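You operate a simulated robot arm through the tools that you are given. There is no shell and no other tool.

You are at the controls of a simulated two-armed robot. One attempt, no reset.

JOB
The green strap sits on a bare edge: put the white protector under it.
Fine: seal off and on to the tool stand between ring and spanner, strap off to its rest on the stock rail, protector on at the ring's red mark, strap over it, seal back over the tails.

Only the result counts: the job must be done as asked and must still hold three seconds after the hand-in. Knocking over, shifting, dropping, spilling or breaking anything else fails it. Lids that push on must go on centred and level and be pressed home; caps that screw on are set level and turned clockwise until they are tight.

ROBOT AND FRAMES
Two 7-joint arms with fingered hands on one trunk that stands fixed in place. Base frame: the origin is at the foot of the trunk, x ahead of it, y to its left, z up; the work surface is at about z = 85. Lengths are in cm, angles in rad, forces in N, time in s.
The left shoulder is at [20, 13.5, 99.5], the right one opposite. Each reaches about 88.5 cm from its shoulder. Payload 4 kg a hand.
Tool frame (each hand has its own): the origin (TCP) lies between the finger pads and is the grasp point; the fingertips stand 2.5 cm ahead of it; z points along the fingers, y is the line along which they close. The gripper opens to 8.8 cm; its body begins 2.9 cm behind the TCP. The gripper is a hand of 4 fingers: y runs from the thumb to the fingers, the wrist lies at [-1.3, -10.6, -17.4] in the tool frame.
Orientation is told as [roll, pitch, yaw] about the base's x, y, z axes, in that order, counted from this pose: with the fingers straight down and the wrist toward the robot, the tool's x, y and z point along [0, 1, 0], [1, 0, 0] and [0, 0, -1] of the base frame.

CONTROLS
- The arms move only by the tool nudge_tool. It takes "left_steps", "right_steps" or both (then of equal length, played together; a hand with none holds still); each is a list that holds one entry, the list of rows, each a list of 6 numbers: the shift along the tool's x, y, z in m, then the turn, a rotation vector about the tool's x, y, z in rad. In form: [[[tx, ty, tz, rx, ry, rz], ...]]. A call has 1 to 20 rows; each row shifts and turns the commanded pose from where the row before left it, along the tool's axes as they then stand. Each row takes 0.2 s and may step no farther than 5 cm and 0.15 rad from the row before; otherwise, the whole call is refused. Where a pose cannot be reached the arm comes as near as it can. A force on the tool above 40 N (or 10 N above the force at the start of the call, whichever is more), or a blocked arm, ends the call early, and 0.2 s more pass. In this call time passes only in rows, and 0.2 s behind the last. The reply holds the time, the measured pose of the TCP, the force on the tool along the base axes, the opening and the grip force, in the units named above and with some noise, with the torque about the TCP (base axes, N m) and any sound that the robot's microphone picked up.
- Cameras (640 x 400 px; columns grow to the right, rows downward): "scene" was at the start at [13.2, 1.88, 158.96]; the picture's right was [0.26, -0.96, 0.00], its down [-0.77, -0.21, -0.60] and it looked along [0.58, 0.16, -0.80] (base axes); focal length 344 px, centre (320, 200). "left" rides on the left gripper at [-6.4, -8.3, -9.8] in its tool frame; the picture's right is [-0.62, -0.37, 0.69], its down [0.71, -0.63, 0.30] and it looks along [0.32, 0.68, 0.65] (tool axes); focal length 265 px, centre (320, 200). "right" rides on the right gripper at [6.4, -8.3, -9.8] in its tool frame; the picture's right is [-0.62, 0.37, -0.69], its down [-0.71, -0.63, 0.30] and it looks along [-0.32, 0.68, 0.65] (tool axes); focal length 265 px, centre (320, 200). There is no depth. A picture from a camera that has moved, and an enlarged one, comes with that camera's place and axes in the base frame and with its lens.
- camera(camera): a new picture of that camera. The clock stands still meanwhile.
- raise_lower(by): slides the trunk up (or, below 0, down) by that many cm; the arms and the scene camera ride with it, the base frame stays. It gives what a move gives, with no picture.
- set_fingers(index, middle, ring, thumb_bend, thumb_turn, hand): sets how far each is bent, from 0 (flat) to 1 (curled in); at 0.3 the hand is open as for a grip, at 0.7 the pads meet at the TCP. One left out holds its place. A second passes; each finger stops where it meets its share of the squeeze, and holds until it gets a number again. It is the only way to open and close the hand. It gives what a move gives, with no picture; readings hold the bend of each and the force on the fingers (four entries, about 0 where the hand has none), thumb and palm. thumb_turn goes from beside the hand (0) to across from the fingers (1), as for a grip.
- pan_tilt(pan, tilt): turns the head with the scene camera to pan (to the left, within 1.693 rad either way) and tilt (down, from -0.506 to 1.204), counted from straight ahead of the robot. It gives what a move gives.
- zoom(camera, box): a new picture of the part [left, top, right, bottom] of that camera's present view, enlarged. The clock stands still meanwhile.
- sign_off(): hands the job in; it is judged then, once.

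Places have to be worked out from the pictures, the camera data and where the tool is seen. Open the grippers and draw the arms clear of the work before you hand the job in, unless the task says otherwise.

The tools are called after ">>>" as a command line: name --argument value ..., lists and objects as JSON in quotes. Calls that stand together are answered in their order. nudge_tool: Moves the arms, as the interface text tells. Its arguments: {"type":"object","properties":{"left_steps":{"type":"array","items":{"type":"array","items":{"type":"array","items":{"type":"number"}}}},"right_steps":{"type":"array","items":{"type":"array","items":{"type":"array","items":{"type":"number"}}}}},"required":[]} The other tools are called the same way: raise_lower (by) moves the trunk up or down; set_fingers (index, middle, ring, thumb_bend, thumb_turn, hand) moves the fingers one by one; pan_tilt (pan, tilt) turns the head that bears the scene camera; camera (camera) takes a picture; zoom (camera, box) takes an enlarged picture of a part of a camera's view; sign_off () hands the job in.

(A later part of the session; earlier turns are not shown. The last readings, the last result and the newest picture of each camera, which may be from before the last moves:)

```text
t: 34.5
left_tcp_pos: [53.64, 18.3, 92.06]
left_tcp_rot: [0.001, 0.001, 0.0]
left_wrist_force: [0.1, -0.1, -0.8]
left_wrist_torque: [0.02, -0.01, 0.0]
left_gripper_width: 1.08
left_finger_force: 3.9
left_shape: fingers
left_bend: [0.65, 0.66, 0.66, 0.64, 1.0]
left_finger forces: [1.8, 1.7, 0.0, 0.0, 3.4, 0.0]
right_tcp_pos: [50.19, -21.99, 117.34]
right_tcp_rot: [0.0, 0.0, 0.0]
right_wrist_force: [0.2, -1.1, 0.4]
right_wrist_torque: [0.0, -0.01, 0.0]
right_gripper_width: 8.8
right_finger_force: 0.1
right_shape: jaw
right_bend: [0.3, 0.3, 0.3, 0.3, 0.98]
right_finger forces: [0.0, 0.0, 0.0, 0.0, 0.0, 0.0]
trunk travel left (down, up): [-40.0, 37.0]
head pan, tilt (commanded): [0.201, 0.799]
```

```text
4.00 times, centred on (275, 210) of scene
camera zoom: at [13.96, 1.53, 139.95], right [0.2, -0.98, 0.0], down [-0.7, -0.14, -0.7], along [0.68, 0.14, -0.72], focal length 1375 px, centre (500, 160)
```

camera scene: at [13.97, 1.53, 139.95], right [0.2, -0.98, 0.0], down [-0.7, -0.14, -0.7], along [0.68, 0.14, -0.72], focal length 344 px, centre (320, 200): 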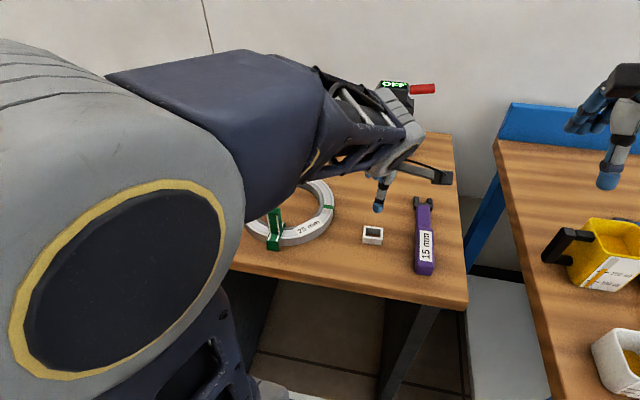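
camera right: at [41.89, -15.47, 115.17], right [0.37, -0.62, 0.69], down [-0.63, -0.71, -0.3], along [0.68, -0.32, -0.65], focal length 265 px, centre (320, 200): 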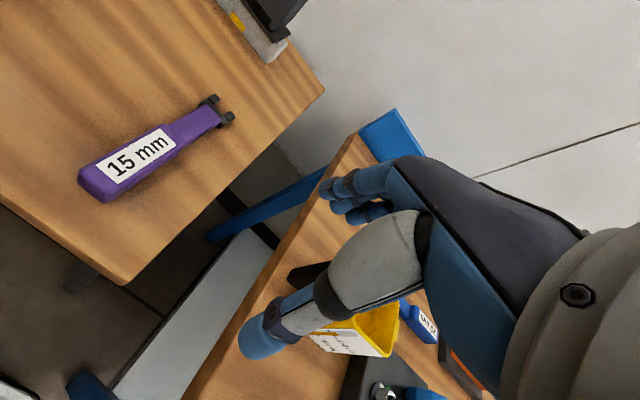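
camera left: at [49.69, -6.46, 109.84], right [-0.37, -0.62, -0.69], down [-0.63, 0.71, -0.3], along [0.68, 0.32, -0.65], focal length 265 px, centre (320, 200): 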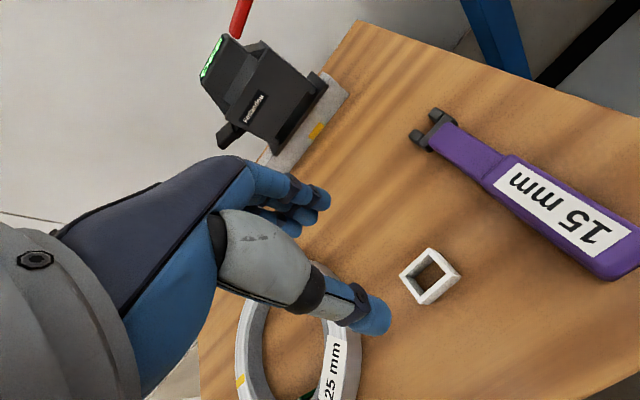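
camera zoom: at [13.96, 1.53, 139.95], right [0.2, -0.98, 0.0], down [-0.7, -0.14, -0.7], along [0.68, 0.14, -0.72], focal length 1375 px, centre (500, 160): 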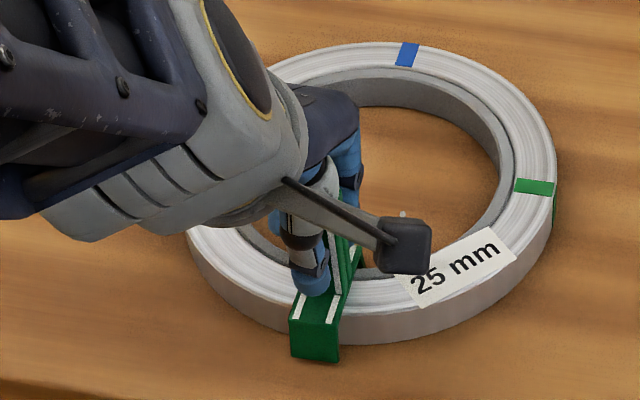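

The tails are gripped (index 1.8 N, middle 1.7 N, thumb 3.4 N). I lift slowly straight up and check that the ring stays put.

>>> nudge_tool --left_steps '[[[0, 0, -0.004, 0, 0, 0], [0, 0, -0.006, 0, 0, 0], [0, 0, -0.01, 0, 0, 0], [0, 0, -0.01, 0, 0, 0], [0, 0, -0.01, 0, 0, 0]]]'

>>> zoom --camera "left" --box '[240, 140, 480, 360]'

>>> zoom --camera "scene" --box '[220, 150, 330, 260]'

```text
t: 35.7
left_tcp_pos: [53.58, 18.4, 95.92]
left_tcp_rot: [0.0, 0.002, -0.001]
left_wrist_force: [0.6, 0.1, -1.0]
left_wrist_torque: [0.02, 0.03, -0.03]
left_gripper_width: 1.08
left_finger_force: 4.1
left_shape: fingers
left_bend: [0.65, 0.66, 0.66, 0.64, 1.0]
left_finger forces: [1.8, 1.6, 0.0, 0.0, 3.5, 0.0]
right_tcp_pos: [50.19, -22.01, 117.31]
right_tcp_rot: [0.002, 0.001, 0.0]
right_wrist_force: [0.3, -0.5, 0.0]
right_wrist_torque: [0.0, 0.0, 0.01]
right_gripper_width: 8.78
right_finger_force: 0.0
right_shape: jaw
right_bend: [0.3, 0.3, 0.3, 0.3, 0.98]
right_finger forces: [0.0, 0.0, 0.0, 0.0, 0.1, 0.0]
trunk travel left (down, up): [-40.0, 37.0]
head pan, tilt (commanded): [0.201, 0.799]
```

```text
1.82 times, centred on (360, 250) of left
camera zoom: at [45.54, 11.95, 105.79], right [-0.37, -0.62, -0.69], down [-0.63, 0.71, -0.3], along [0.68, 0.32, -0.65], focal length 483 px, centre (247, 109)
```

zoom: 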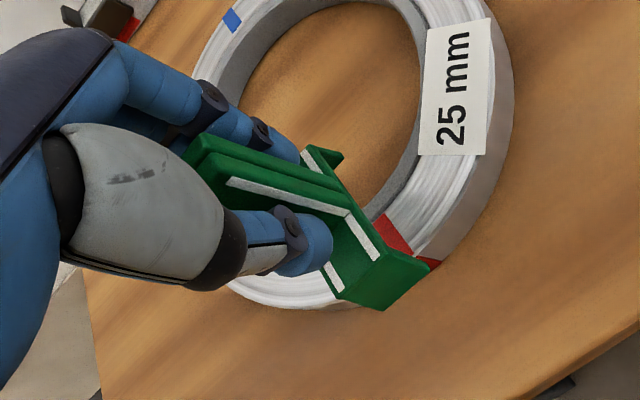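

```text
3.64 times, centred on (275, 205) of scene
camera zoom: at [13.97, 1.53, 139.95], right [0.2, -0.98, 0.0], down [-0.7, -0.14, -0.7], along [0.68, 0.14, -0.72], focal length 1250 px, centre (484, 182)
```

zoom: 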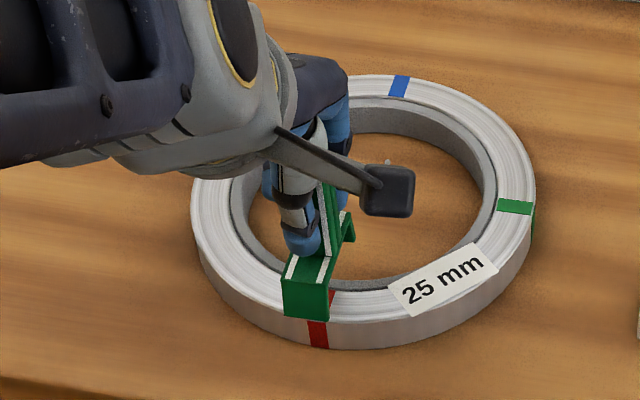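

The red mark shows on the ring below the strap, and the ring has not moved. I lift higher, then raise the trunk for the longer reach to the rail.

>>> nudge_tool --left_steps '[[[0, 0, -0.02, 0, 0, 0], [0, 0, -0.025, 0, 0, 0], [0, 0, -0.025, 0, 0, 0], [0, 0, -0.02, 0, 0, 0]]]'

>>> zoom --camera "scene" --box '[230, 165, 350, 260]'

>>> raise_lower --by 15

>>> camera --camera "left"

>>> camera --camera "scene"

```text
t: 36.7
left_tcp_pos: [53.7, 18.18, 104.98]
left_tcp_rot: [0.0, 0.001, -0.002]
left_wrist_force: [0.2, -0.1, -1.5]
left_wrist_torque: [0.0, -0.02, 0.0]
left_gripper_width: 1.11
left_finger_force: 3.8
left_shape: fingers
left_bend: [0.65, 0.66, 0.66, 0.64, 1.0]
left_finger forces: [1.6, 1.7, 0.0, 0.0, 3.5, 0.0]
right_tcp_pos: [50.18, -21.94, 117.31]
right_tcp_rot: [0.0, -0.002, 0.0]
right_wrist_force: [0.9, 0.7, -0.2]
right_wrist_torque: [-0.04, 0.0, 0.01]
right_gripper_width: 8.77
right_finger_force: 0.0
right_shape: jaw
right_bend: [0.3, 0.3, 0.3, 0.3, 0.98]
right_finger forces: [0.1, 0.1, 0.0, 0.0, 0.0, 0.1]
trunk travel left (down, up): [-40.0, 37.0]
head pan, tilt (commanded): [0.201, 0.799]
```

```text
4.21 times, centred on (290, 212) of scene
camera zoom: at [13.97, 1.53, 139.95], right [0.2, -0.98, 0.0], down [-0.7, -0.14, -0.7], along [0.68, 0.14, -0.72], focal length 1447 px, centre (446, 147)
```

zoom: 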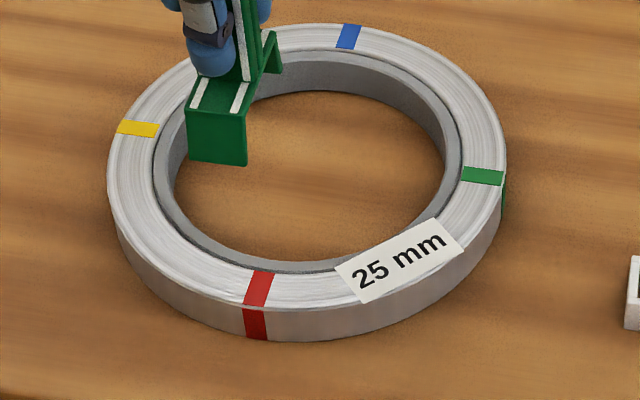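

```text
t: 38.5
left_tcp_pos: [53.72, 18.43, 119.83]
left_tcp_rot: [0.001, -0.002, 0.001]
left_wrist_force: [-0.1, 0.3, -0.2]
left_wrist_torque: [0.0, 0.02, 0.0]
left_gripper_width: 1.09
left_finger_force: 3.6
left_shape: fingers
left_bend: [0.65, 0.66, 0.66, 0.64, 1.0]
left_finger forces: [1.7, 1.7, 0.0, 0.0, 3.4, 0.0]
right_tcp_pos: [50.23, -21.93, 132.24]
right_tcp_rot: [0.0, -0.001, 0.0]
right_wrist_force: [-0.2, 0.0, 0.1]
right_wrist_torque: [0.0, -0.04, -0.01]
right_gripper_width: 8.76
right_finger_force: 0.1
right_shape: jaw
right_bend: [0.3, 0.3, 0.3, 0.3, 0.98]
right_finger forces: [0.0, 0.0, 0.0, 0.1, 0.1, 0.0]
trunk travel left (down, up): [-55.0, 22.0]
head pan, tilt (commanded): [0.201, 0.799]
```

```text
taken
camera left: at [45.59, 11.96, 129.78], right [-0.37, -0.62, -0.69], down [-0.63, 0.71, -0.3], along [0.68, 0.32, -0.65], focal length 265 px, centre (320, 200)
```

left: 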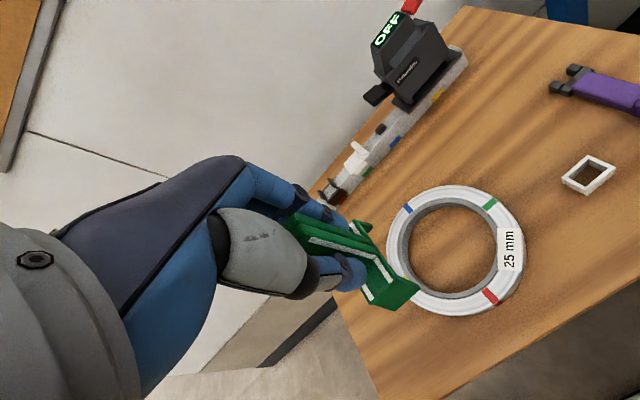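

```text
taken
camera scene: at [13.96, 1.53, 154.95], right [0.2, -0.98, 0.0], down [-0.7, -0.14, -0.7], along [0.68, 0.14, -0.72], focal length 344 px, centre (320, 200)
```

scene: 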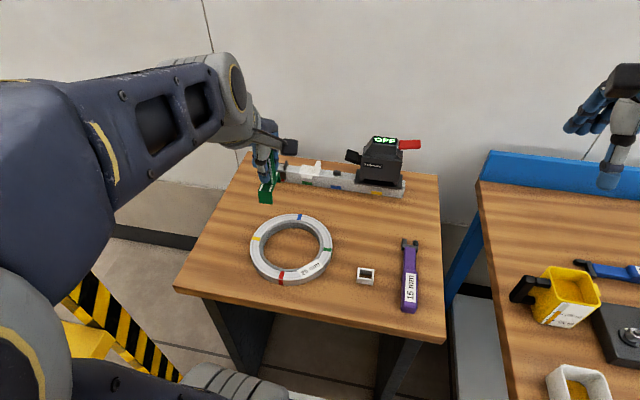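

The red mark is centred at about (53.4, 18.4). Now I carry the strap toward the rail, stopping at (75, 28, 112) for a look at the rest.

>>> nudge_tool --left_steps '[[[0.016, 0.0355, 0.013, 0, 0, 0], [0.016, 0.0355, 0.013, 0, 0, 0], [0.016, 0.0355, 0.013, 0, 0, 0], [0.016, 0.0355, 0.013, 0, 0, 0], [0.016, 0.0355, 0.013, 0, 0, 0], [0.016, 0.0355, 0.013, 0, 0, 0]]]'

>>> camera --camera "left"

>>> camera --camera "scene"

```text
t: 39.9
left_tcp_pos: [74.94, 28.02, 112.09]
left_tcp_rot: [0.0, -0.002, 0.0]
left_wrist_force: [-0.4, -1.5, -0.5]
left_wrist_torque: [0.0, -0.04, -0.02]
left_gripper_width: 1.1
left_finger_force: 3.8
left_shape: fingers
left_bend: [0.65, 0.66, 0.66, 0.64, 1.0]
left_finger forces: [1.9, 1.7, 0.0, 0.0, 3.5, 0.0]
right_tcp_pos: [50.23, -21.98, 132.39]
right_tcp_rot: [0.0, 0.001, 0.0]
right_wrist_force: [-0.1, 0.6, 0.1]
right_wrist_torque: [-0.02, 0.0, -0.02]
right_gripper_width: 8.78
right_finger_force: 0.0
right_shape: jaw
right_bend: [0.3, 0.3, 0.3, 0.3, 0.98]
right_finger forces: [0.0, 0.0, 0.1, 0.0, 0.0, 0.0]
trunk travel left (down, up): [-55.0, 22.0]
head pan, tilt (commanded): [0.201, 0.799]
```

```text
taken
camera left: at [66.81, 21.67, 122.03], right [-0.37, -0.62, -0.69], down [-0.63, 0.71, -0.31], along [0.68, 0.32, -0.65], focal length 265 px, centre (320, 200)
```

left: 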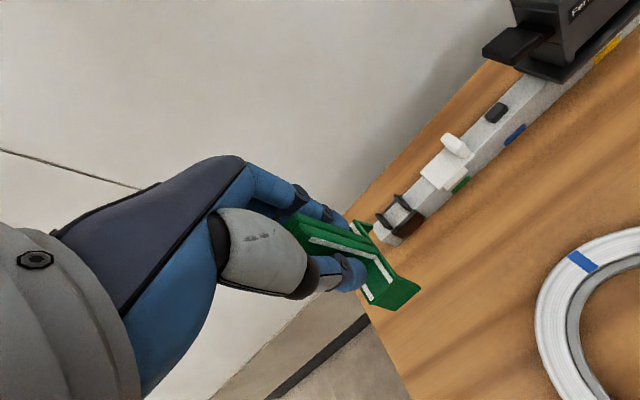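

```text
taken
camera scene: at [13.93, 1.51, 154.96], right [0.2, -0.98, 0.0], down [-0.7, -0.14, -0.7], along [0.68, 0.14, -0.72], focal length 344 px, centre (320, 200)
```

scene: 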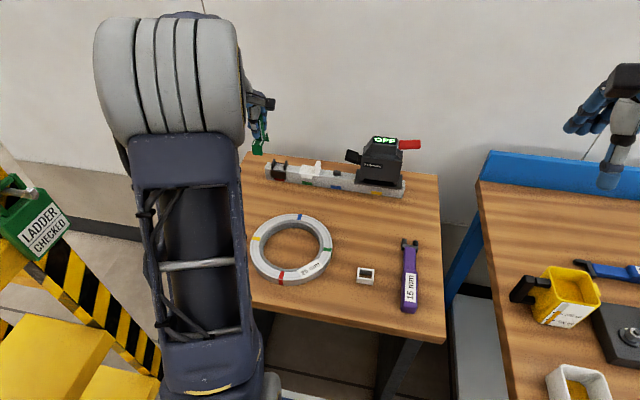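

Both views show the rest clearly. I enlarge them to measure the rail's top and the fins.

>>> zoom --camera "left" --box '[350, 110, 510, 260]'

>>> zoom --camera "scene" --box '[258, 150, 338, 195]'

>>> zoom --camera "scene" --box '[230, 90, 300, 190]'

```text
2.67 times, centred on (430, 185) of left
camera zoom: at [66.81, 21.67, 122.03], right [-0.37, -0.62, -0.69], down [-0.63, 0.71, -0.31], along [0.68, 0.32, -0.65], focal length 708 px, centre (27, 240)
```

zoom: 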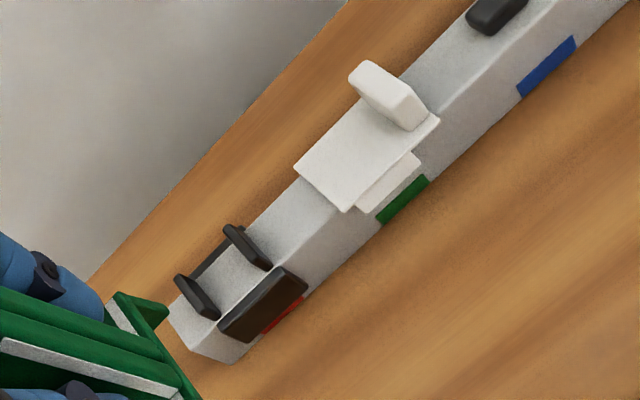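

```text
8.00 times, centred on (298, 172) of scene
camera zoom: at [13.93, 1.51, 154.96], right [0.2, -0.98, 0.0], down [-0.7, -0.14, -0.7], along [0.68, 0.14, -0.72], focal length 2750 px, centre (496, 420)
```

zoom: 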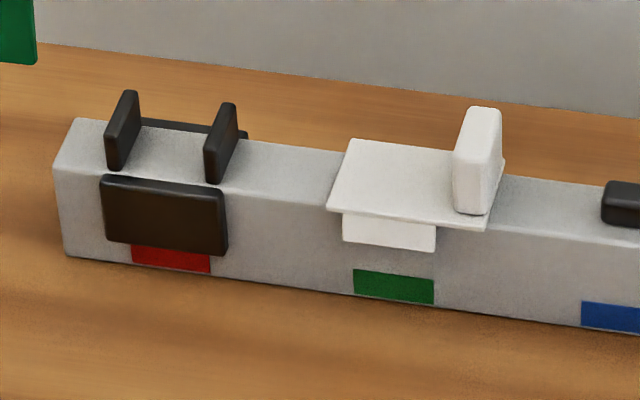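

```text
4.00 times, centred on (265, 140) of scene
camera zoom: at [13.93, 1.51, 154.96], right [0.2, -0.98, 0.0], down [-0.7, -0.14, -0.7], along [0.68, 0.14, -0.72], focal length 1375 px, centre (540, 440)
```

zoom: 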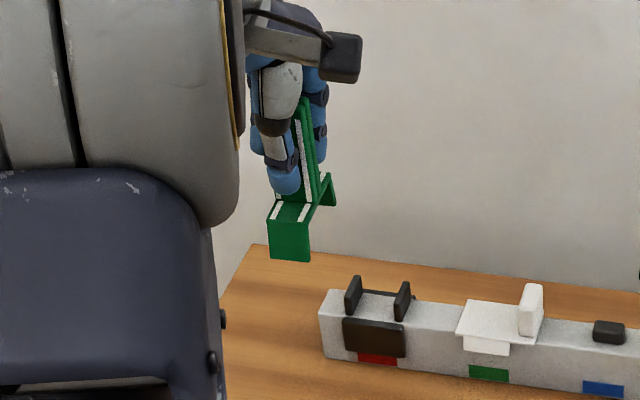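

The rest's slot is centred at (87.4, 28.65) with about 3.2 cm between fins, rail top z≈89.3; the strap is 2.4 wide and sits in the hand as when gripped. I move above the rest.

>>> nudge_tool --left_steps '[[[0.002, 0.041, 0, 0, 0, 0], [0.002, 0.041, 0, 0, 0, 0], [0.002, 0.0423, 0, 0, 0, 0], [0, 0, 0.03, 0, 0, 0], [0, 0, 0.03, 0, 0, 0], [0, 0, 0.03, 0, 0, 0], [0, 0, 0.015, 0, 0, 0]]]'

>>> camera --camera "left"

>>> zoom --camera "scene" --box '[240, 100, 320, 190]'

```text
t: 41.5
left_tcp_pos: [87.55, 28.65, 101.55]
left_tcp_rot: [0.0, 0.001, 0.001]
left_wrist_force: [0.0, -0.3, -1.5]
left_wrist_torque: [-0.02, -0.06, 0.02]
left_gripper_width: 1.07
left_finger_force: 3.5
left_shape: fingers
left_bend: [0.65, 0.66, 0.66, 0.64, 1.0]
left_finger forces: [1.8, 1.6, 0.0, 0.0, 3.3, 0.0]
right_tcp_pos: [50.28, -21.96, 132.26]
right_tcp_rot: [0.0, 0.0, 0.002]
right_wrist_force: [-0.2, 0.4, 0.2]
right_wrist_torque: [-0.01, 0.02, -0.01]
right_gripper_width: 8.75
right_finger_force: 0.0
right_shape: jaw
right_bend: [0.3, 0.3, 0.3, 0.3, 0.98]
right_finger forces: [0.0, 0.0, 0.0, 0.0, 0.0, 0.1]
trunk travel left (down, up): [-55.0, 22.0]
head pan, tilt (commanded): [0.201, 0.799]
```

```text
taken
camera left: at [79.39, 22.19, 111.51], right [-0.37, -0.62, -0.69], down [-0.63, 0.71, -0.3], along [0.68, 0.32, -0.65], focal length 265 px, centre (320, 200)
```

left: 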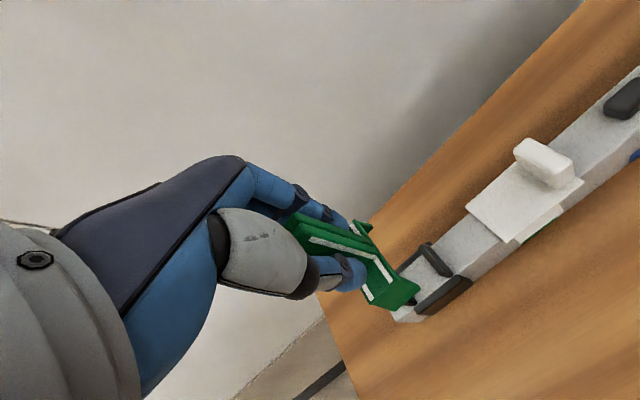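

```text
4.44 times, centred on (280, 145) of scene
camera zoom: at [13.96, 1.52, 154.96], right [0.2, -0.98, 0.0], down [-0.7, -0.14, -0.7], along [0.68, 0.14, -0.72], focal length 1528 px, centre (498, 444)
```

zoom: 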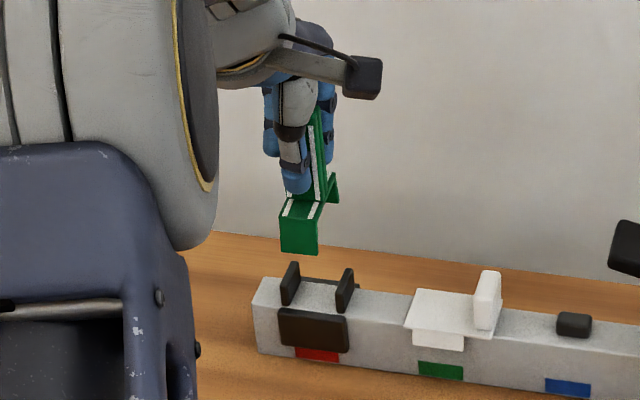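

I take a finer look to compare the strap's edges with the slot edges.

>>> zoom --camera "scene" --box '[262, 135, 312, 185]'

>>> zoom --camera "left" --box '[320, 210, 480, 330]'

```text
8.00 times, centred on (287, 160) of scene
camera zoom: at [13.96, 1.52, 154.96], right [0.2, -0.98, 0.0], down [-0.7, -0.14, -0.7], along [0.68, 0.14, -0.72], focal length 2750 px, centre (584, 520)
```

zoom: 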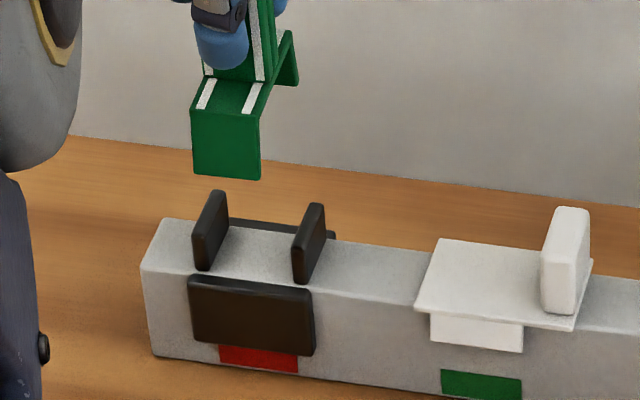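

```text
3.33 times, centred on (400, 270) of left
camera zoom: at [79.39, 22.19, 111.51], right [-0.37, -0.62, -0.69], down [-0.63, 0.71, -0.3], along [0.68, 0.32, -0.65], focal length 885 px, centre (53, -33)
```

zoom: 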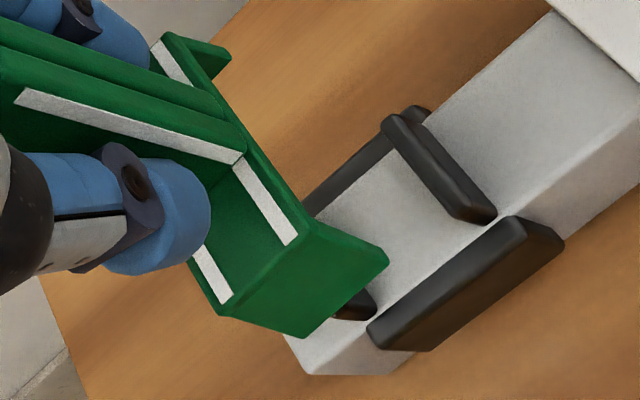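

Strap centre y=28.65 agrees with the slot centre 28.65. I lower 2.5 cm to just over the fins and check the front-to-back alignment.

>>> nudge_tool --left_steps '[[[0, 0, 0.0125, 0, 0, 0], [0, -0.0005, 0.0125, 0, 0, 0]]]'

>>> zoom --camera "scene" --box '[262, 140, 312, 185]'

>>> zoom --camera "left" --box '[320, 210, 440, 310]'

```text
t: 42.0
left_tcp_pos: [87.38, 28.62, 99.15]
left_tcp_rot: [-0.001, 0.002, 0.001]
left_wrist_force: [-0.5, -0.6, -1.3]
left_wrist_torque: [0.0, 0.02, 0.0]
left_gripper_width: 1.1
left_finger_force: 2.9
left_shape: fingers
left_bend: [0.65, 0.66, 0.66, 0.64, 1.0]
left_finger forces: [1.7, 1.6, 0.0, 0.0, 3.3, 0.0]
right_tcp_pos: [50.22, -22.03, 132.39]
right_tcp_rot: [0.0, 0.0, 0.001]
right_wrist_force: [0.2, -0.9, -0.9]
right_wrist_torque: [0.02, 0.0, 0.0]
right_gripper_width: 8.75
right_finger_force: 0.0
right_shape: jaw
right_bend: [0.3, 0.3, 0.3, 0.3, 0.98]
right_finger forces: [0.0, 0.0, 0.1, 0.0, 0.0, 0.0]
trunk travel left (down, up): [-55.0, 22.0]
head pan, tilt (commanded): [0.201, 0.799]
```

```text
8.89 times, centred on (287, 162) of scene
camera zoom: at [13.97, 1.52, 154.95], right [0.2, -0.98, 0.0], down [-0.7, -0.14, -0.7], along [0.68, 0.14, -0.72], focal length 3055 px, centre (613, 533)
```

zoom: 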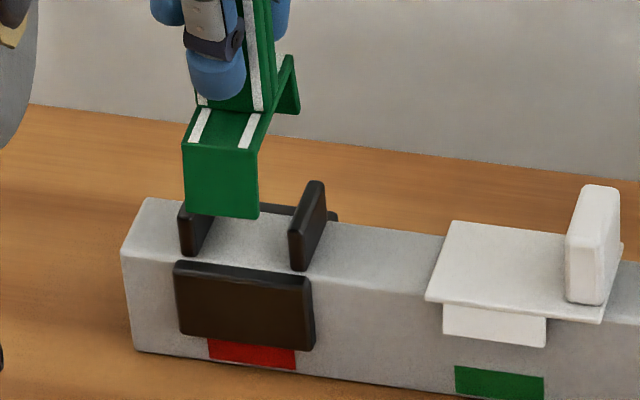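

```text
4.00 times, centred on (380, 260) of left
camera zoom: at [79.29, 22.21, 109.04], right [-0.37, -0.62, -0.69], down [-0.63, 0.71, -0.3], along [0.68, 0.32, -0.65], focal length 1062 px, centre (80, -40)
```

zoom: 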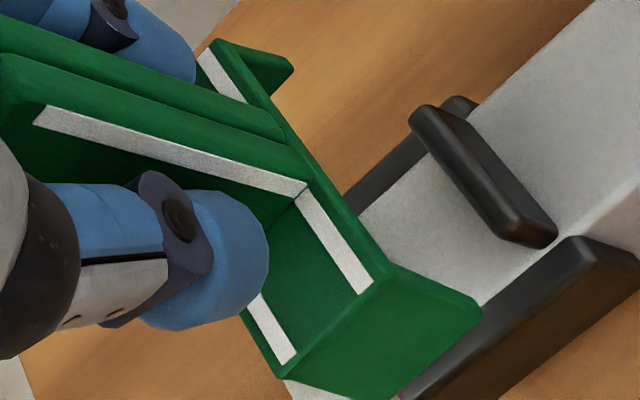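

Both cameras put the strap about 0.25–0.3 cm too far forward of the rail's centre line. I shift it 2.5 mm toward the robot and descend to just before the legs straddle the rail.

>>> nudge_tool --left_steps '[[[0.0005, -0.0025, 0, 0, 0, 0], [0, 0, 0.008, 0, 0, 0], [0, 0, 0.008, 0, 0, 0], [0, 0, 0.006, 0, 0, 0]]]'

>>> zoom --camera "scene" --box '[262, 140, 312, 185]'

>>> zoom --camera "left" --box '[320, 210, 440, 310]'

```text
t: 43.0
left_tcp_pos: [87.01, 28.54, 97.0]
left_tcp_rot: [0.0, 0.001, 0.001]
left_wrist_force: [0.5, 0.7, -1.4]
left_wrist_torque: [0.03, 0.02, 0.0]
left_gripper_width: 1.11
left_finger_force: 3.7
left_shape: fingers
left_bend: [0.65, 0.66, 0.66, 0.64, 1.0]
left_finger forces: [1.6, 1.7, 0.1, 0.0, 3.2, 0.0]
right_tcp_pos: [50.14, -21.98, 132.33]
right_tcp_rot: [0.0, -0.001, -0.001]
right_wrist_force: [-0.3, 0.4, 0.2]
right_wrist_torque: [0.0, -0.02, -0.02]
right_gripper_width: 8.75
right_finger_force: 0.1
right_shape: jaw
right_bend: [0.3, 0.3, 0.3, 0.3, 0.98]
right_finger forces: [0.0, 0.1, 0.0, 0.1, 0.0, 0.0]
trunk travel left (down, up): [-55.0, 22.0]
head pan, tilt (commanded): [0.201, 0.799]
```

```text
8.89 times, centred on (287, 162) of scene
camera zoom: at [13.97, 1.53, 154.95], right [0.2, -0.98, 0.0], down [-0.7, -0.14, -0.7], along [0.68, 0.14, -0.72], focal length 3055 px, centre (613, 533)
```

zoom: 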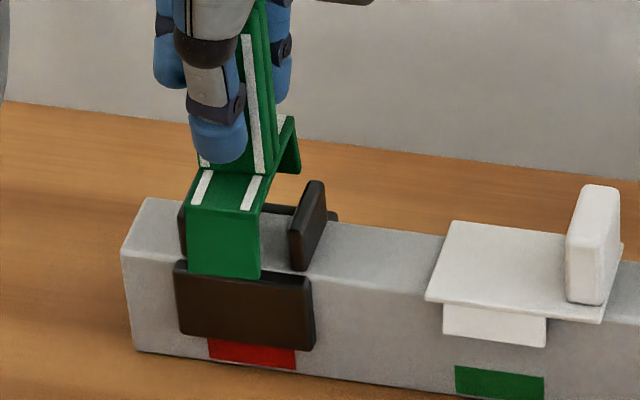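

```text
4.00 times, centred on (380, 260) of left
camera zoom: at [78.95, 22.27, 106.81], right [-0.37, -0.62, -0.69], down [-0.63, 0.71, -0.3], along [0.68, 0.32, -0.65], focal length 1062 px, centre (80, -40)
```

zoom: 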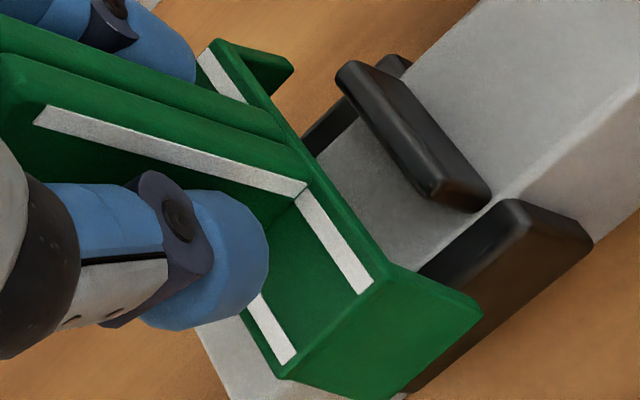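

The leg bottoms are now just above the rail, centred within about 1 mm front-to-back, and slightly right of the slot centre. I shift 1 mm left and lower onto the rest with small steps.

>>> nudge_tool --left_steps '[[[0.001, 0.0005, 0.004, 0, 0, 0], [0, 0, 0.005, 0, 0, 0], [0, 0, 0.005, 0, 0, 0], [0, 0, 0.005, 0, 0, 0], [0, 0, 0.004, 0, 0, 0]]]'

>>> zoom --camera "scene" --box '[262, 140, 312, 185]'

>>> zoom --camera "left" --box '[320, 210, 440, 310]'

```text
t: 44.2
left_tcp_pos: [87.23, 28.73, 94.35]
left_tcp_rot: [0.001, -0.001, -0.001]
left_wrist_force: [0.9, 0.2, -1.4]
left_wrist_torque: [-0.03, 0.01, 0.01]
left_gripper_width: 1.07
left_finger_force: 3.1
left_shape: fingers
left_bend: [0.65, 0.66, 0.66, 0.64, 1.0]
left_finger forces: [1.7, 1.6, 0.0, 0.1, 3.3, 0.0]
right_tcp_pos: [50.21, -22.06, 132.41]
right_tcp_rot: [0.0, 0.0, 0.0]
right_wrist_force: [0.1, 0.6, -0.3]
right_wrist_torque: [0.02, -0.01, -0.04]
right_gripper_width: 8.74
right_finger_force: 0.1
right_shape: jaw
right_bend: [0.3, 0.3, 0.3, 0.3, 0.98]
right_finger forces: [0.0, 0.1, 0.1, 0.0, 0.0, 0.0]
trunk travel left (down, up): [-55.0, 22.0]
head pan, tilt (commanded): [0.201, 0.799]
```

```text
8.89 times, centred on (287, 162) of scene
camera zoom: at [13.97, 1.53, 154.95], right [0.2, -0.98, 0.0], down [-0.7, -0.14, -0.7], along [0.68, 0.14, -0.72], focal length 3055 px, centre (613, 533)
```

zoom: 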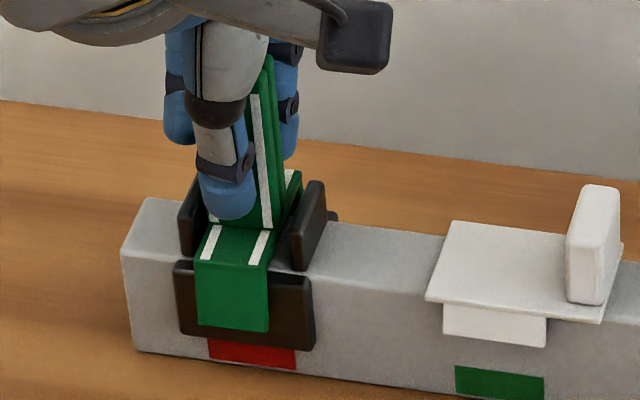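

```text
4.00 times, centred on (380, 260) of left
camera zoom: at [79.11, 22.26, 104.4], right [-0.37, -0.62, -0.69], down [-0.63, 0.71, -0.3], along [0.68, 0.32, -0.65], focal length 1062 px, centre (80, -40)
```

zoom: 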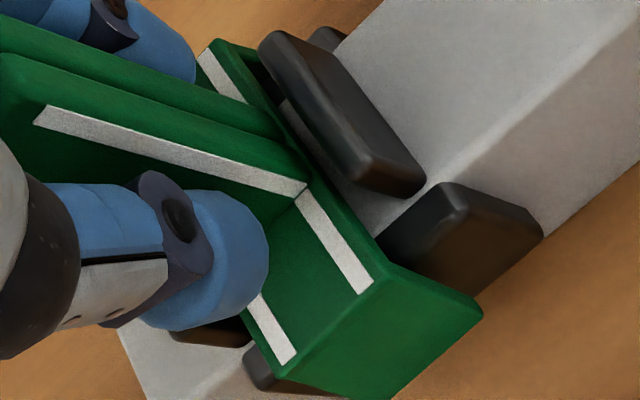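

The strap has slid down between the fins with its legs outside the plates, no contact force. I lower by 2 mm steps until it seats.

>>> nudge_tool --left_steps '[[[0, 0, 0.002, 0, 0, 0]]]'

>>> nudge_tool --left_steps '[[[0, 0, 0.002, 0, 0, 0]]]'

>>> nudge_tool --left_steps '[[[0, 0, 0.002, 0, 0, 0]]]'

```text
t: 44.6
left_tcp_pos: [87.26, 28.66, 94.31]
left_tcp_rot: [0.0, 0.001, 0.0]
left_wrist_force: [0.8, 0.1, -1.3]
left_wrist_torque: [0.02, -0.01, -0.02]
left_gripper_width: 1.08
left_finger_force: 2.7
left_shape: fingers
left_bend: [0.65, 0.66, 0.66, 0.64, 1.0]
left_finger forces: [1.7, 1.6, 0.0, 0.0, 3.2, 0.1]
right_tcp_pos: [50.22, -21.95, 132.21]
right_tcp_rot: [0.002, -0.001, 0.002]
right_wrist_force: [0.1, 0.5, -0.3]
right_wrist_torque: [0.01, 0.0, 0.0]
right_gripper_width: 8.78
right_finger_force: 0.0
right_shape: jaw
right_bend: [0.3, 0.3, 0.3, 0.3, 0.98]
right_finger forces: [0.1, 0.0, 0.1, 0.0, 0.0, 0.0]
trunk travel left (down, up): [-55.0, 22.0]
head pan, tilt (commanded): [0.201, 0.799]
```

```text
t: 45.0
left_tcp_pos: [87.22, 28.63, 94.11]
left_tcp_rot: [0.0, 0.0, 0.0]
left_wrist_force: [-1.1, 0.5, -0.6]
left_wrist_torque: [0.01, 0.01, -0.02]
left_gripper_width: 1.12
left_finger_force: 3.4
left_shape: fingers
left_bend: [0.65, 0.66, 0.66, 0.64, 1.0]
left_finger forces: [1.7, 1.6, 0.1, 0.0, 3.3, 0.0]
right_tcp_pos: [50.17, -21.91, 132.33]
right_tcp_rot: [-0.001, 0.0, 0.001]
right_wrist_force: [0.5, 0.3, -0.1]
right_wrist_torque: [-0.01, 0.01, 0.01]
right_gripper_width: 8.76
right_finger_force: 0.0
right_shape: jaw
right_bend: [0.3, 0.3, 0.3, 0.3, 0.98]
right_finger forces: [0.0, 0.0, 0.0, 0.1, 0.1, 0.0]
trunk travel left (down, up): [-55.0, 22.0]
head pan, tilt (commanded): [0.201, 0.799]
```

```text
t: 45.5
left_tcp_pos: [87.12, 28.6, 93.94]
left_tcp_rot: [-0.001, 0.001, 0.002]
left_wrist_force: [-0.6, 0.9, 0.2]
left_wrist_torque: [0.0, -0.01, -0.02]
left_gripper_width: 1.1
left_finger_force: 3.1
left_shape: fingers
left_bend: [0.65, 0.66, 0.66, 0.64, 1.0]
left_finger forces: [1.8, 1.5, 0.0, 0.0, 3.5, 0.1]
right_tcp_pos: [50.1, -21.97, 132.31]
right_tcp_rot: [0.0, -0.001, 0.0]
right_wrist_force: [1.0, 0.2, -0.2]
right_wrist_torque: [0.0, 0.01, 0.01]
right_gripper_width: 8.8
right_finger_force: 0.1
right_shape: jaw
right_bend: [0.3, 0.3, 0.3, 0.3, 0.98]
right_finger forces: [0.1, 0.0, 0.1, 0.1, 0.0, 0.0]
trunk travel left (down, up): [-55.0, 22.0]
head pan, tilt (commanded): [0.201, 0.799]
```

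The vertical force is starting to rise; one or two more millimetres to confirm seating.

>>> nudge_tool --left_steps '[[[0, 0, 0.001, 0, 0, 0]]]'

>>> nudge_tool --left_steps '[[[0, 0, 0.001, 0, 0, 0]]]'

>>> zoom --camera "scene" --box '[262, 140, 312, 185]'

>>> zoom --camera "left" --box '[320, 210, 440, 310]'

```text
t: 45.9
left_tcp_pos: [87.21, 28.75, 93.97]
left_tcp_rot: [0.0, 0.0, -0.001]
left_wrist_force: [-0.5, -1.0, 3.2]
left_wrist_torque: [-0.02, 0.02, 0.02]
left_gripper_width: 1.07
left_finger_force: 3.8
left_shape: fingers
left_bend: [0.65, 0.66, 0.66, 0.64, 1.0]
left_finger forces: [1.8, 1.7, 0.1, 0.1, 3.9, 0.1]
right_tcp_pos: [50.22, -22.0, 132.13]
right_tcp_rot: [0.0, 0.001, 0.001]
right_wrist_force: [-0.4, 0.1, 0.5]
right_wrist_torque: [0.01, -0.01, 0.04]
right_gripper_width: 8.77
right_finger_force: 0.0
right_shape: jaw
right_bend: [0.3, 0.3, 0.3, 0.3, 0.98]
right_finger forces: [0.0, 0.1, 0.0, 0.0, 0.1, 0.0]
trunk travel left (down, up): [-55.0, 22.0]
head pan, tilt (commanded): [0.201, 0.799]
```

```text
t: 46.2
left_tcp_pos: [87.1, 28.81, 93.81]
left_tcp_rot: [-0.001, -0.002, 0.001]
left_wrist_force: [-0.5, -0.7, 5.8]
left_wrist_torque: [-0.01, 0.04, -0.01]
left_gripper_width: 1.08
left_finger_force: 3.8
left_shape: fingers
left_bend: [0.66, 0.66, 0.66, 0.64, 1.0]
left_finger forces: [1.9, 1.8, 0.2, 0.0, 4.3, 0.0]
right_tcp_pos: [50.18, -21.97, 132.32]
right_tcp_rot: [0.001, 0.001, -0.001]
right_wrist_force: [-0.9, 0.1, -0.7]
right_wrist_torque: [0.01, 0.0, 0.04]
right_gripper_width: 8.74
right_finger_force: 0.1
right_shape: jaw
right_bend: [0.3, 0.3, 0.3, 0.3, 0.98]
right_finger forces: [0.0, 0.0, 0.1, 0.0, 0.0, 0.0]
trunk travel left (down, up): [-55.0, 22.0]
head pan, tilt (commanded): [0.201, 0.799]
```

```text
8.89 times, centred on (287, 162) of scene
camera zoom: at [13.95, 1.52, 154.96], right [0.2, -0.98, 0.0], down [-0.7, -0.14, -0.7], along [0.68, 0.14, -0.72], focal length 3055 px, centre (613, 533)
```

zoom: 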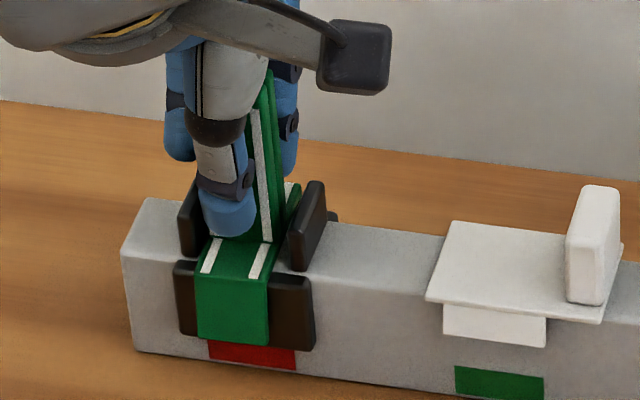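

```text
4.00 times, centred on (380, 260) of left
camera zoom: at [79.09, 22.3, 103.71], right [-0.37, -0.62, -0.69], down [-0.63, 0.71, -0.31], along [0.68, 0.32, -0.65], focal length 1062 px, centre (80, -40)
```

zoom: 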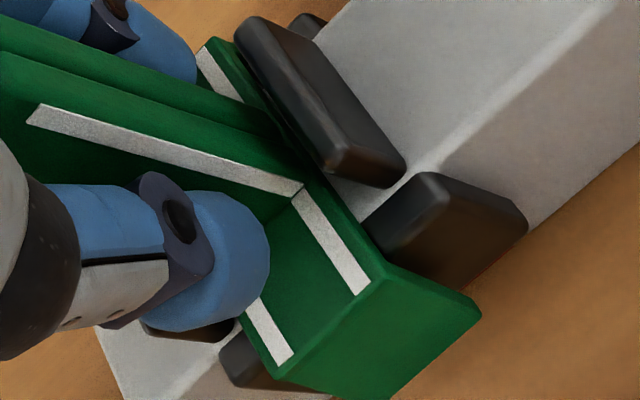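

The strap is seated (about 6–7 N downward). I ease off 1 mm and open the hand.

>>> nudge_tool --left_steps '[[[0, 0, -0.001, 0, 0, 0]]]'

>>> set_fingers --hand "left" --index 0.55 --middle 0.55 --ring 0.55 --thumb_bend 0.55

>>> zoom --camera "left" --box '[260, 170, 440, 310]'

>>> zoom --camera "scene" --box '[262, 140, 312, 185]'

```text
t: 46.6
left_tcp_pos: [87.18, 28.73, 93.79]
left_tcp_rot: [0.0, 0.001, 0.002]
left_wrist_force: [1.5, -1.1, 3.2]
left_wrist_torque: [-0.06, -0.04, 0.01]
left_gripper_width: 1.08
left_finger_force: 3.8
left_shape: fingers
left_bend: [0.65, 0.66, 0.66, 0.64, 1.0]
left_finger forces: [2.1, 2.0, 0.1, 0.0, 3.6, 0.0]
right_tcp_pos: [50.15, -22.08, 132.42]
right_tcp_rot: [-0.002, -0.002, 0.0]
right_wrist_force: [0.5, 0.1, -0.1]
right_wrist_torque: [0.0, 0.0, -0.01]
right_gripper_width: 8.79
right_finger_force: 0.0
right_shape: jaw
right_bend: [0.3, 0.3, 0.3, 0.3, 0.98]
right_finger forces: [0.0, 0.0, 0.0, 0.0, 0.0, 0.0]
trunk travel left (down, up): [-55.0, 22.0]
head pan, tilt (commanded): [0.201, 0.799]
```

```text
t: 47.6
left_tcp_pos: [87.22, 28.76, 93.88]
left_tcp_rot: [0.001, 0.0, 0.001]
left_wrist_force: [-0.6, 0.6, 0.7]
left_wrist_torque: [-0.01, 0.01, 0.02]
left_gripper_width: 3.0
left_finger_force: 0.1
left_shape: fingers
left_bend: [0.55, 0.55, 0.55, 0.55, 1.0]
left_finger forces: [0.1, 0.1, 0.1, 0.0, 0.1, 0.0]
right_tcp_pos: [50.21, -21.94, 132.29]
right_tcp_rot: [-0.001, 0.0, 0.0]
right_wrist_force: [-0.3, -0.1, 0.2]
right_wrist_torque: [0.02, 0.0, -0.02]
right_gripper_width: 8.76
right_finger_force: 0.1
right_shape: jaw
right_bend: [0.3, 0.3, 0.3, 0.3, 0.98]
right_finger forces: [0.1, 0.1, 0.1, 0.0, 0.1, 0.0]
trunk travel left (down, up): [-55.0, 22.0]
head pan, tilt (commanded): [0.201, 0.799]
```

```text
2.86 times, centred on (350, 240) of left
camera zoom: at [79.08, 22.29, 103.78], right [-0.37, -0.62, -0.69], down [-0.63, 0.71, -0.3], along [0.68, 0.32, -0.65], focal length 758 px, centre (234, 86)
```

zoom: 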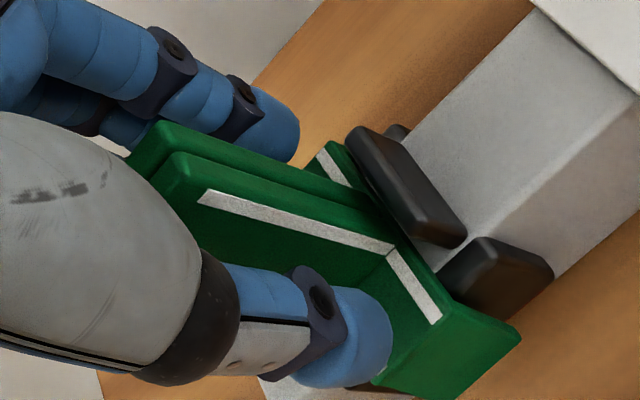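

```text
8.89 times, centred on (287, 162) of scene
camera zoom: at [13.97, 1.53, 154.95], right [0.2, -0.98, 0.0], down [-0.7, -0.14, -0.7], along [0.68, 0.14, -0.72], focal length 3055 px, centre (613, 533)
```

zoom: 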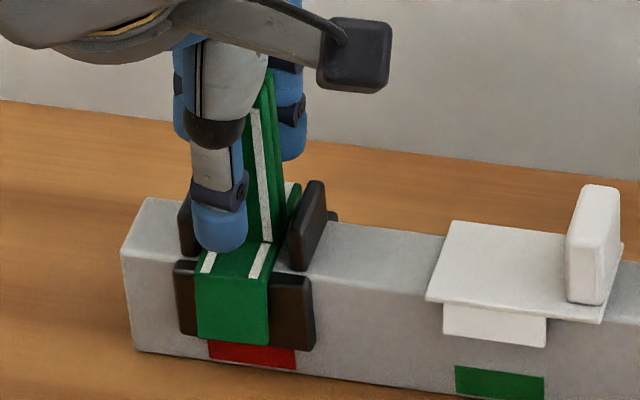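

The strap stands free on its rest. I open wider and withdraw straight up above the tails.

>>> set_fingers --hand "left" --index 0.42 --middle 0.42 --ring 0.42 --thumb_bend 0.42

>>> nudge_tool --left_steps '[[[0, 0, -0.01, 0, 0, 0], [0, 0, -0.02, 0, 0, 0], [0, 0, -0.03, 0, 0, 0], [0, 0, -0.03, 0, 0, 0], [0, 0, -0.02, 0, 0, 0]]]'

>>> camera --camera "left"

>>> zoom --camera "scene" --box '[258, 130, 338, 190]'

```text
t: 48.6
left_tcp_pos: [87.24, 28.69, 94.04]
left_tcp_rot: [-0.001, 0.0, 0.0]
left_wrist_force: [-0.5, -0.2, 0.3]
left_wrist_torque: [-0.01, -0.01, 0.01]
left_gripper_width: 5.86
left_finger_force: 0.2
left_shape: fingers
left_bend: [0.42, 0.42, 0.42, 0.42, 0.99]
left_finger forces: [0.1, 0.0, 0.0, 0.0, 0.0, 0.0]
right_tcp_pos: [50.15, -22.04, 132.38]
right_tcp_rot: [0.001, 0.0, 0.0]
right_wrist_force: [0.3, 0.5, 0.3]
right_wrist_torque: [0.02, 0.01, -0.01]
right_gripper_width: 8.77
right_finger_force: 0.2
right_shape: jaw
right_bend: [0.3, 0.3, 0.3, 0.3, 0.98]
right_finger forces: [0.0, 0.1, 0.1, 0.0, 0.0, 0.1]
trunk travel left (down, up): [-55.0, 22.0]
head pan, tilt (commanded): [0.201, 0.799]
```

```text
t: 49.9
left_tcp_pos: [87.1, 28.67, 104.76]
left_tcp_rot: [0.0, 0.0, 0.0]
left_wrist_force: [-0.3, 0.7, 0.9]
left_wrist_torque: [0.01, -0.05, 0.01]
left_gripper_width: 5.87
left_finger_force: 0.1
left_shape: fingers
left_bend: [0.42, 0.42, 0.42, 0.42, 0.99]
left_finger forces: [0.0, 0.0, 0.1, 0.1, 0.0, 0.1]
right_tcp_pos: [50.14, -22.06, 132.29]
right_tcp_rot: [0.0, 0.0, 0.0]
right_wrist_force: [-0.1, -0.2, 0.3]
right_wrist_torque: [0.01, -0.02, 0.02]
right_gripper_width: 8.79
right_finger_force: 0.1
right_shape: jaw
right_bend: [0.3, 0.3, 0.3, 0.3, 0.98]
right_finger forces: [0.1, 0.0, 0.0, 0.0, 0.0, 0.1]
trunk travel left (down, up): [-55.0, 22.0]
head pan, tilt (commanded): [0.201, 0.799]
```

```text
taken
camera left: at [78.96, 22.25, 114.77], right [-0.37, -0.62, -0.69], down [-0.63, 0.71, -0.3], along [0.68, 0.32, -0.65], focal length 265 px, centre (320, 200)
```

left: 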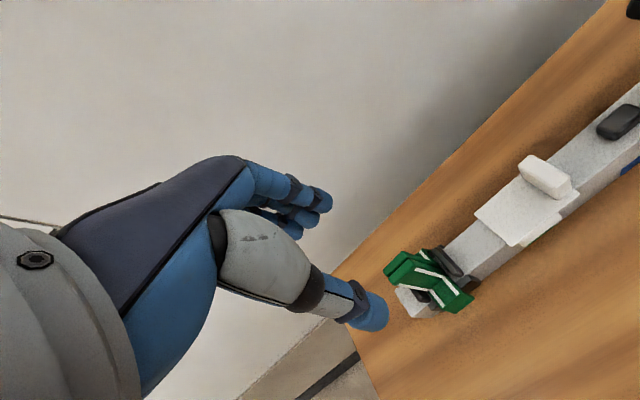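

```text
6.67 times, centred on (298, 160) of scene
camera zoom: at [13.98, 1.53, 154.95], right [0.2, -0.98, 0.0], down [-0.7, -0.14, -0.7], along [0.68, 0.14, -0.72], focal length 2291 px, centre (467, 467)
```

zoom: 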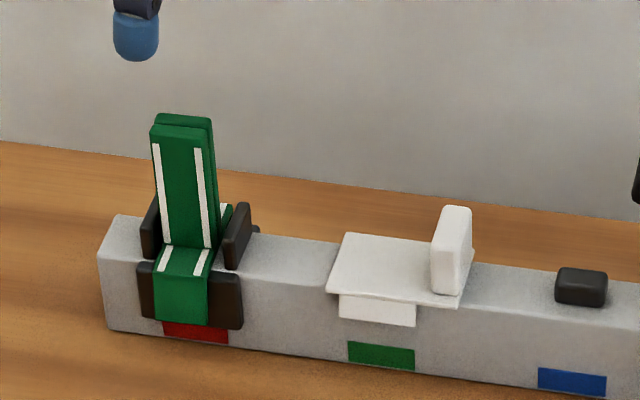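

The strap rests upright between the fins. The protector's tab (x 86.2–88.25, y 16.5–17.8, z 89.7–92.7) is best pinched across its thin y direction, so I back off to open space and turn the hand by −90° yaw.

>>> nudge_tool --left_steps '[[[0, 0, -0.03, 0, 0, 0], [-0.0214, -0.0382, -0.0104, 0, 0, 0], [-0.0214, -0.0382, -0.0104, 0, 0, 0], [-0.0214, -0.0382, -0.0104, 0, 0, 0], [-0.0214, -0.0382, -0.0104, 0, 0, 0], [-0.0214, -0.0382, -0.0104, 0, 0, 0]]]'

>>> nudge_tool --left_steps '[[[0, 0, 0, 0, 0, 0.1428], [0, 0, 0, 0, 0, 0.1428], [0, 0, 0, 0, 0, 0.1428], [0, 0, 0, 0, 0, 0.1428], [0, 0, 0, 0, 0, 0.1428], [0, 0, 0, 0, 0, 0.1428], [0, 0, 0, 0, 0, 0.1428], [0, 0, 0, 0, 0, 0.1428], [0, 0, 0, 0, 0, 0.1428], [0, 0, 0, 0, 0, 0.1428], [0, 0, 0, 0, 0, 0.1428]]]'

>>> camera --camera "scene"

>>> camera --camera "left"

```text
t: 51.2
left_tcp_pos: [68.26, 18.13, 112.87]
left_tcp_rot: [-0.001, -0.001, 0.001]
left_wrist_force: [0.0, 0.2, -0.1]
left_wrist_torque: [0.0, 0.02, 0.01]
left_gripper_width: 5.88
left_finger_force: 0.1
left_shape: fingers
left_bend: [0.42, 0.42, 0.42, 0.42, 0.99]
left_finger forces: [0.0, 0.0, 0.0, 0.1, 0.0, 0.1]
right_tcp_pos: [50.22, -21.93, 132.36]
right_tcp_rot: [-0.001, 0.0, 0.0]
right_wrist_force: [0.4, -0.5, -0.1]
right_wrist_torque: [-0.04, 0.0, -0.01]
right_gripper_width: 8.78
right_finger_force: 0.0
right_shape: jaw
right_bend: [0.3, 0.3, 0.3, 0.3, 0.98]
right_finger forces: [0.1, 0.0, 0.0, 0.0, 0.0, 0.0]
trunk travel left (down, up): [-55.0, 22.0]
head pan, tilt (commanded): [0.201, 0.799]
```

```text
t: 53.6
left_tcp_pos: [68.02, 17.96, 113.07]
left_tcp_rot: [0.0, 0.0, -1.573]
left_wrist_force: [-0.4, 0.1, 0.1]
left_wrist_torque: [-0.02, -0.01, -0.01]
left_gripper_width: 5.88
left_finger_force: 0.1
left_shape: fingers
left_bend: [0.42, 0.42, 0.42, 0.42, 0.99]
left_finger forces: [0.0, 0.0, 0.0, 0.0, 0.0, 0.0]
right_tcp_pos: [50.26, -21.99, 132.24]
right_tcp_rot: [0.0, 0.0, -0.001]
right_wrist_force: [0.3, -0.7, -0.2]
right_wrist_torque: [-0.05, 0.02, 0.01]
right_gripper_width: 8.77
right_finger_force: 0.1
right_shape: jaw
right_bend: [0.3, 0.3, 0.3, 0.3, 0.98]
right_finger forces: [0.0, 0.1, 0.0, 0.0, 0.0, 0.0]
trunk travel left (down, up): [-55.0, 22.0]
head pan, tilt (commanded): [0.201, 0.799]
```

```text
taken
camera scene: at [13.95, 1.53, 154.96], right [0.2, -0.98, 0.0], down [-0.7, -0.14, -0.7], along [0.68, 0.14, -0.72], focal length 344 px, centre (320, 200)
```

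scene: 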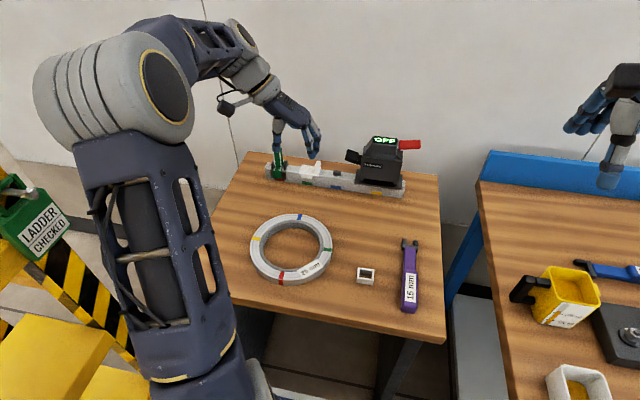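

```text
taken
camera left: at [61.82, 26.36, 123.04], right [-0.62, 0.37, -0.69], down [0.72, 0.63, -0.3], along [0.32, -0.68, -0.65], focal length 265 px, centre (320, 200)
```

left: 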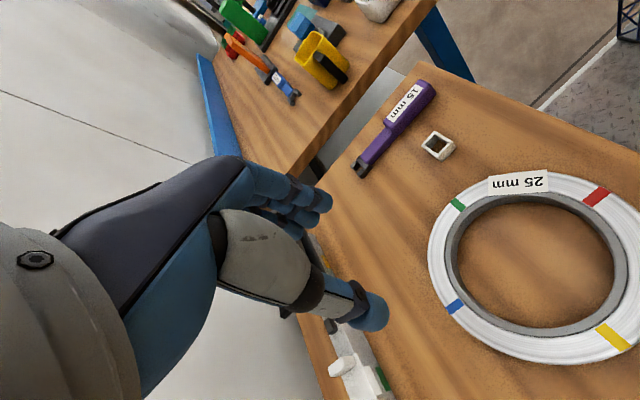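

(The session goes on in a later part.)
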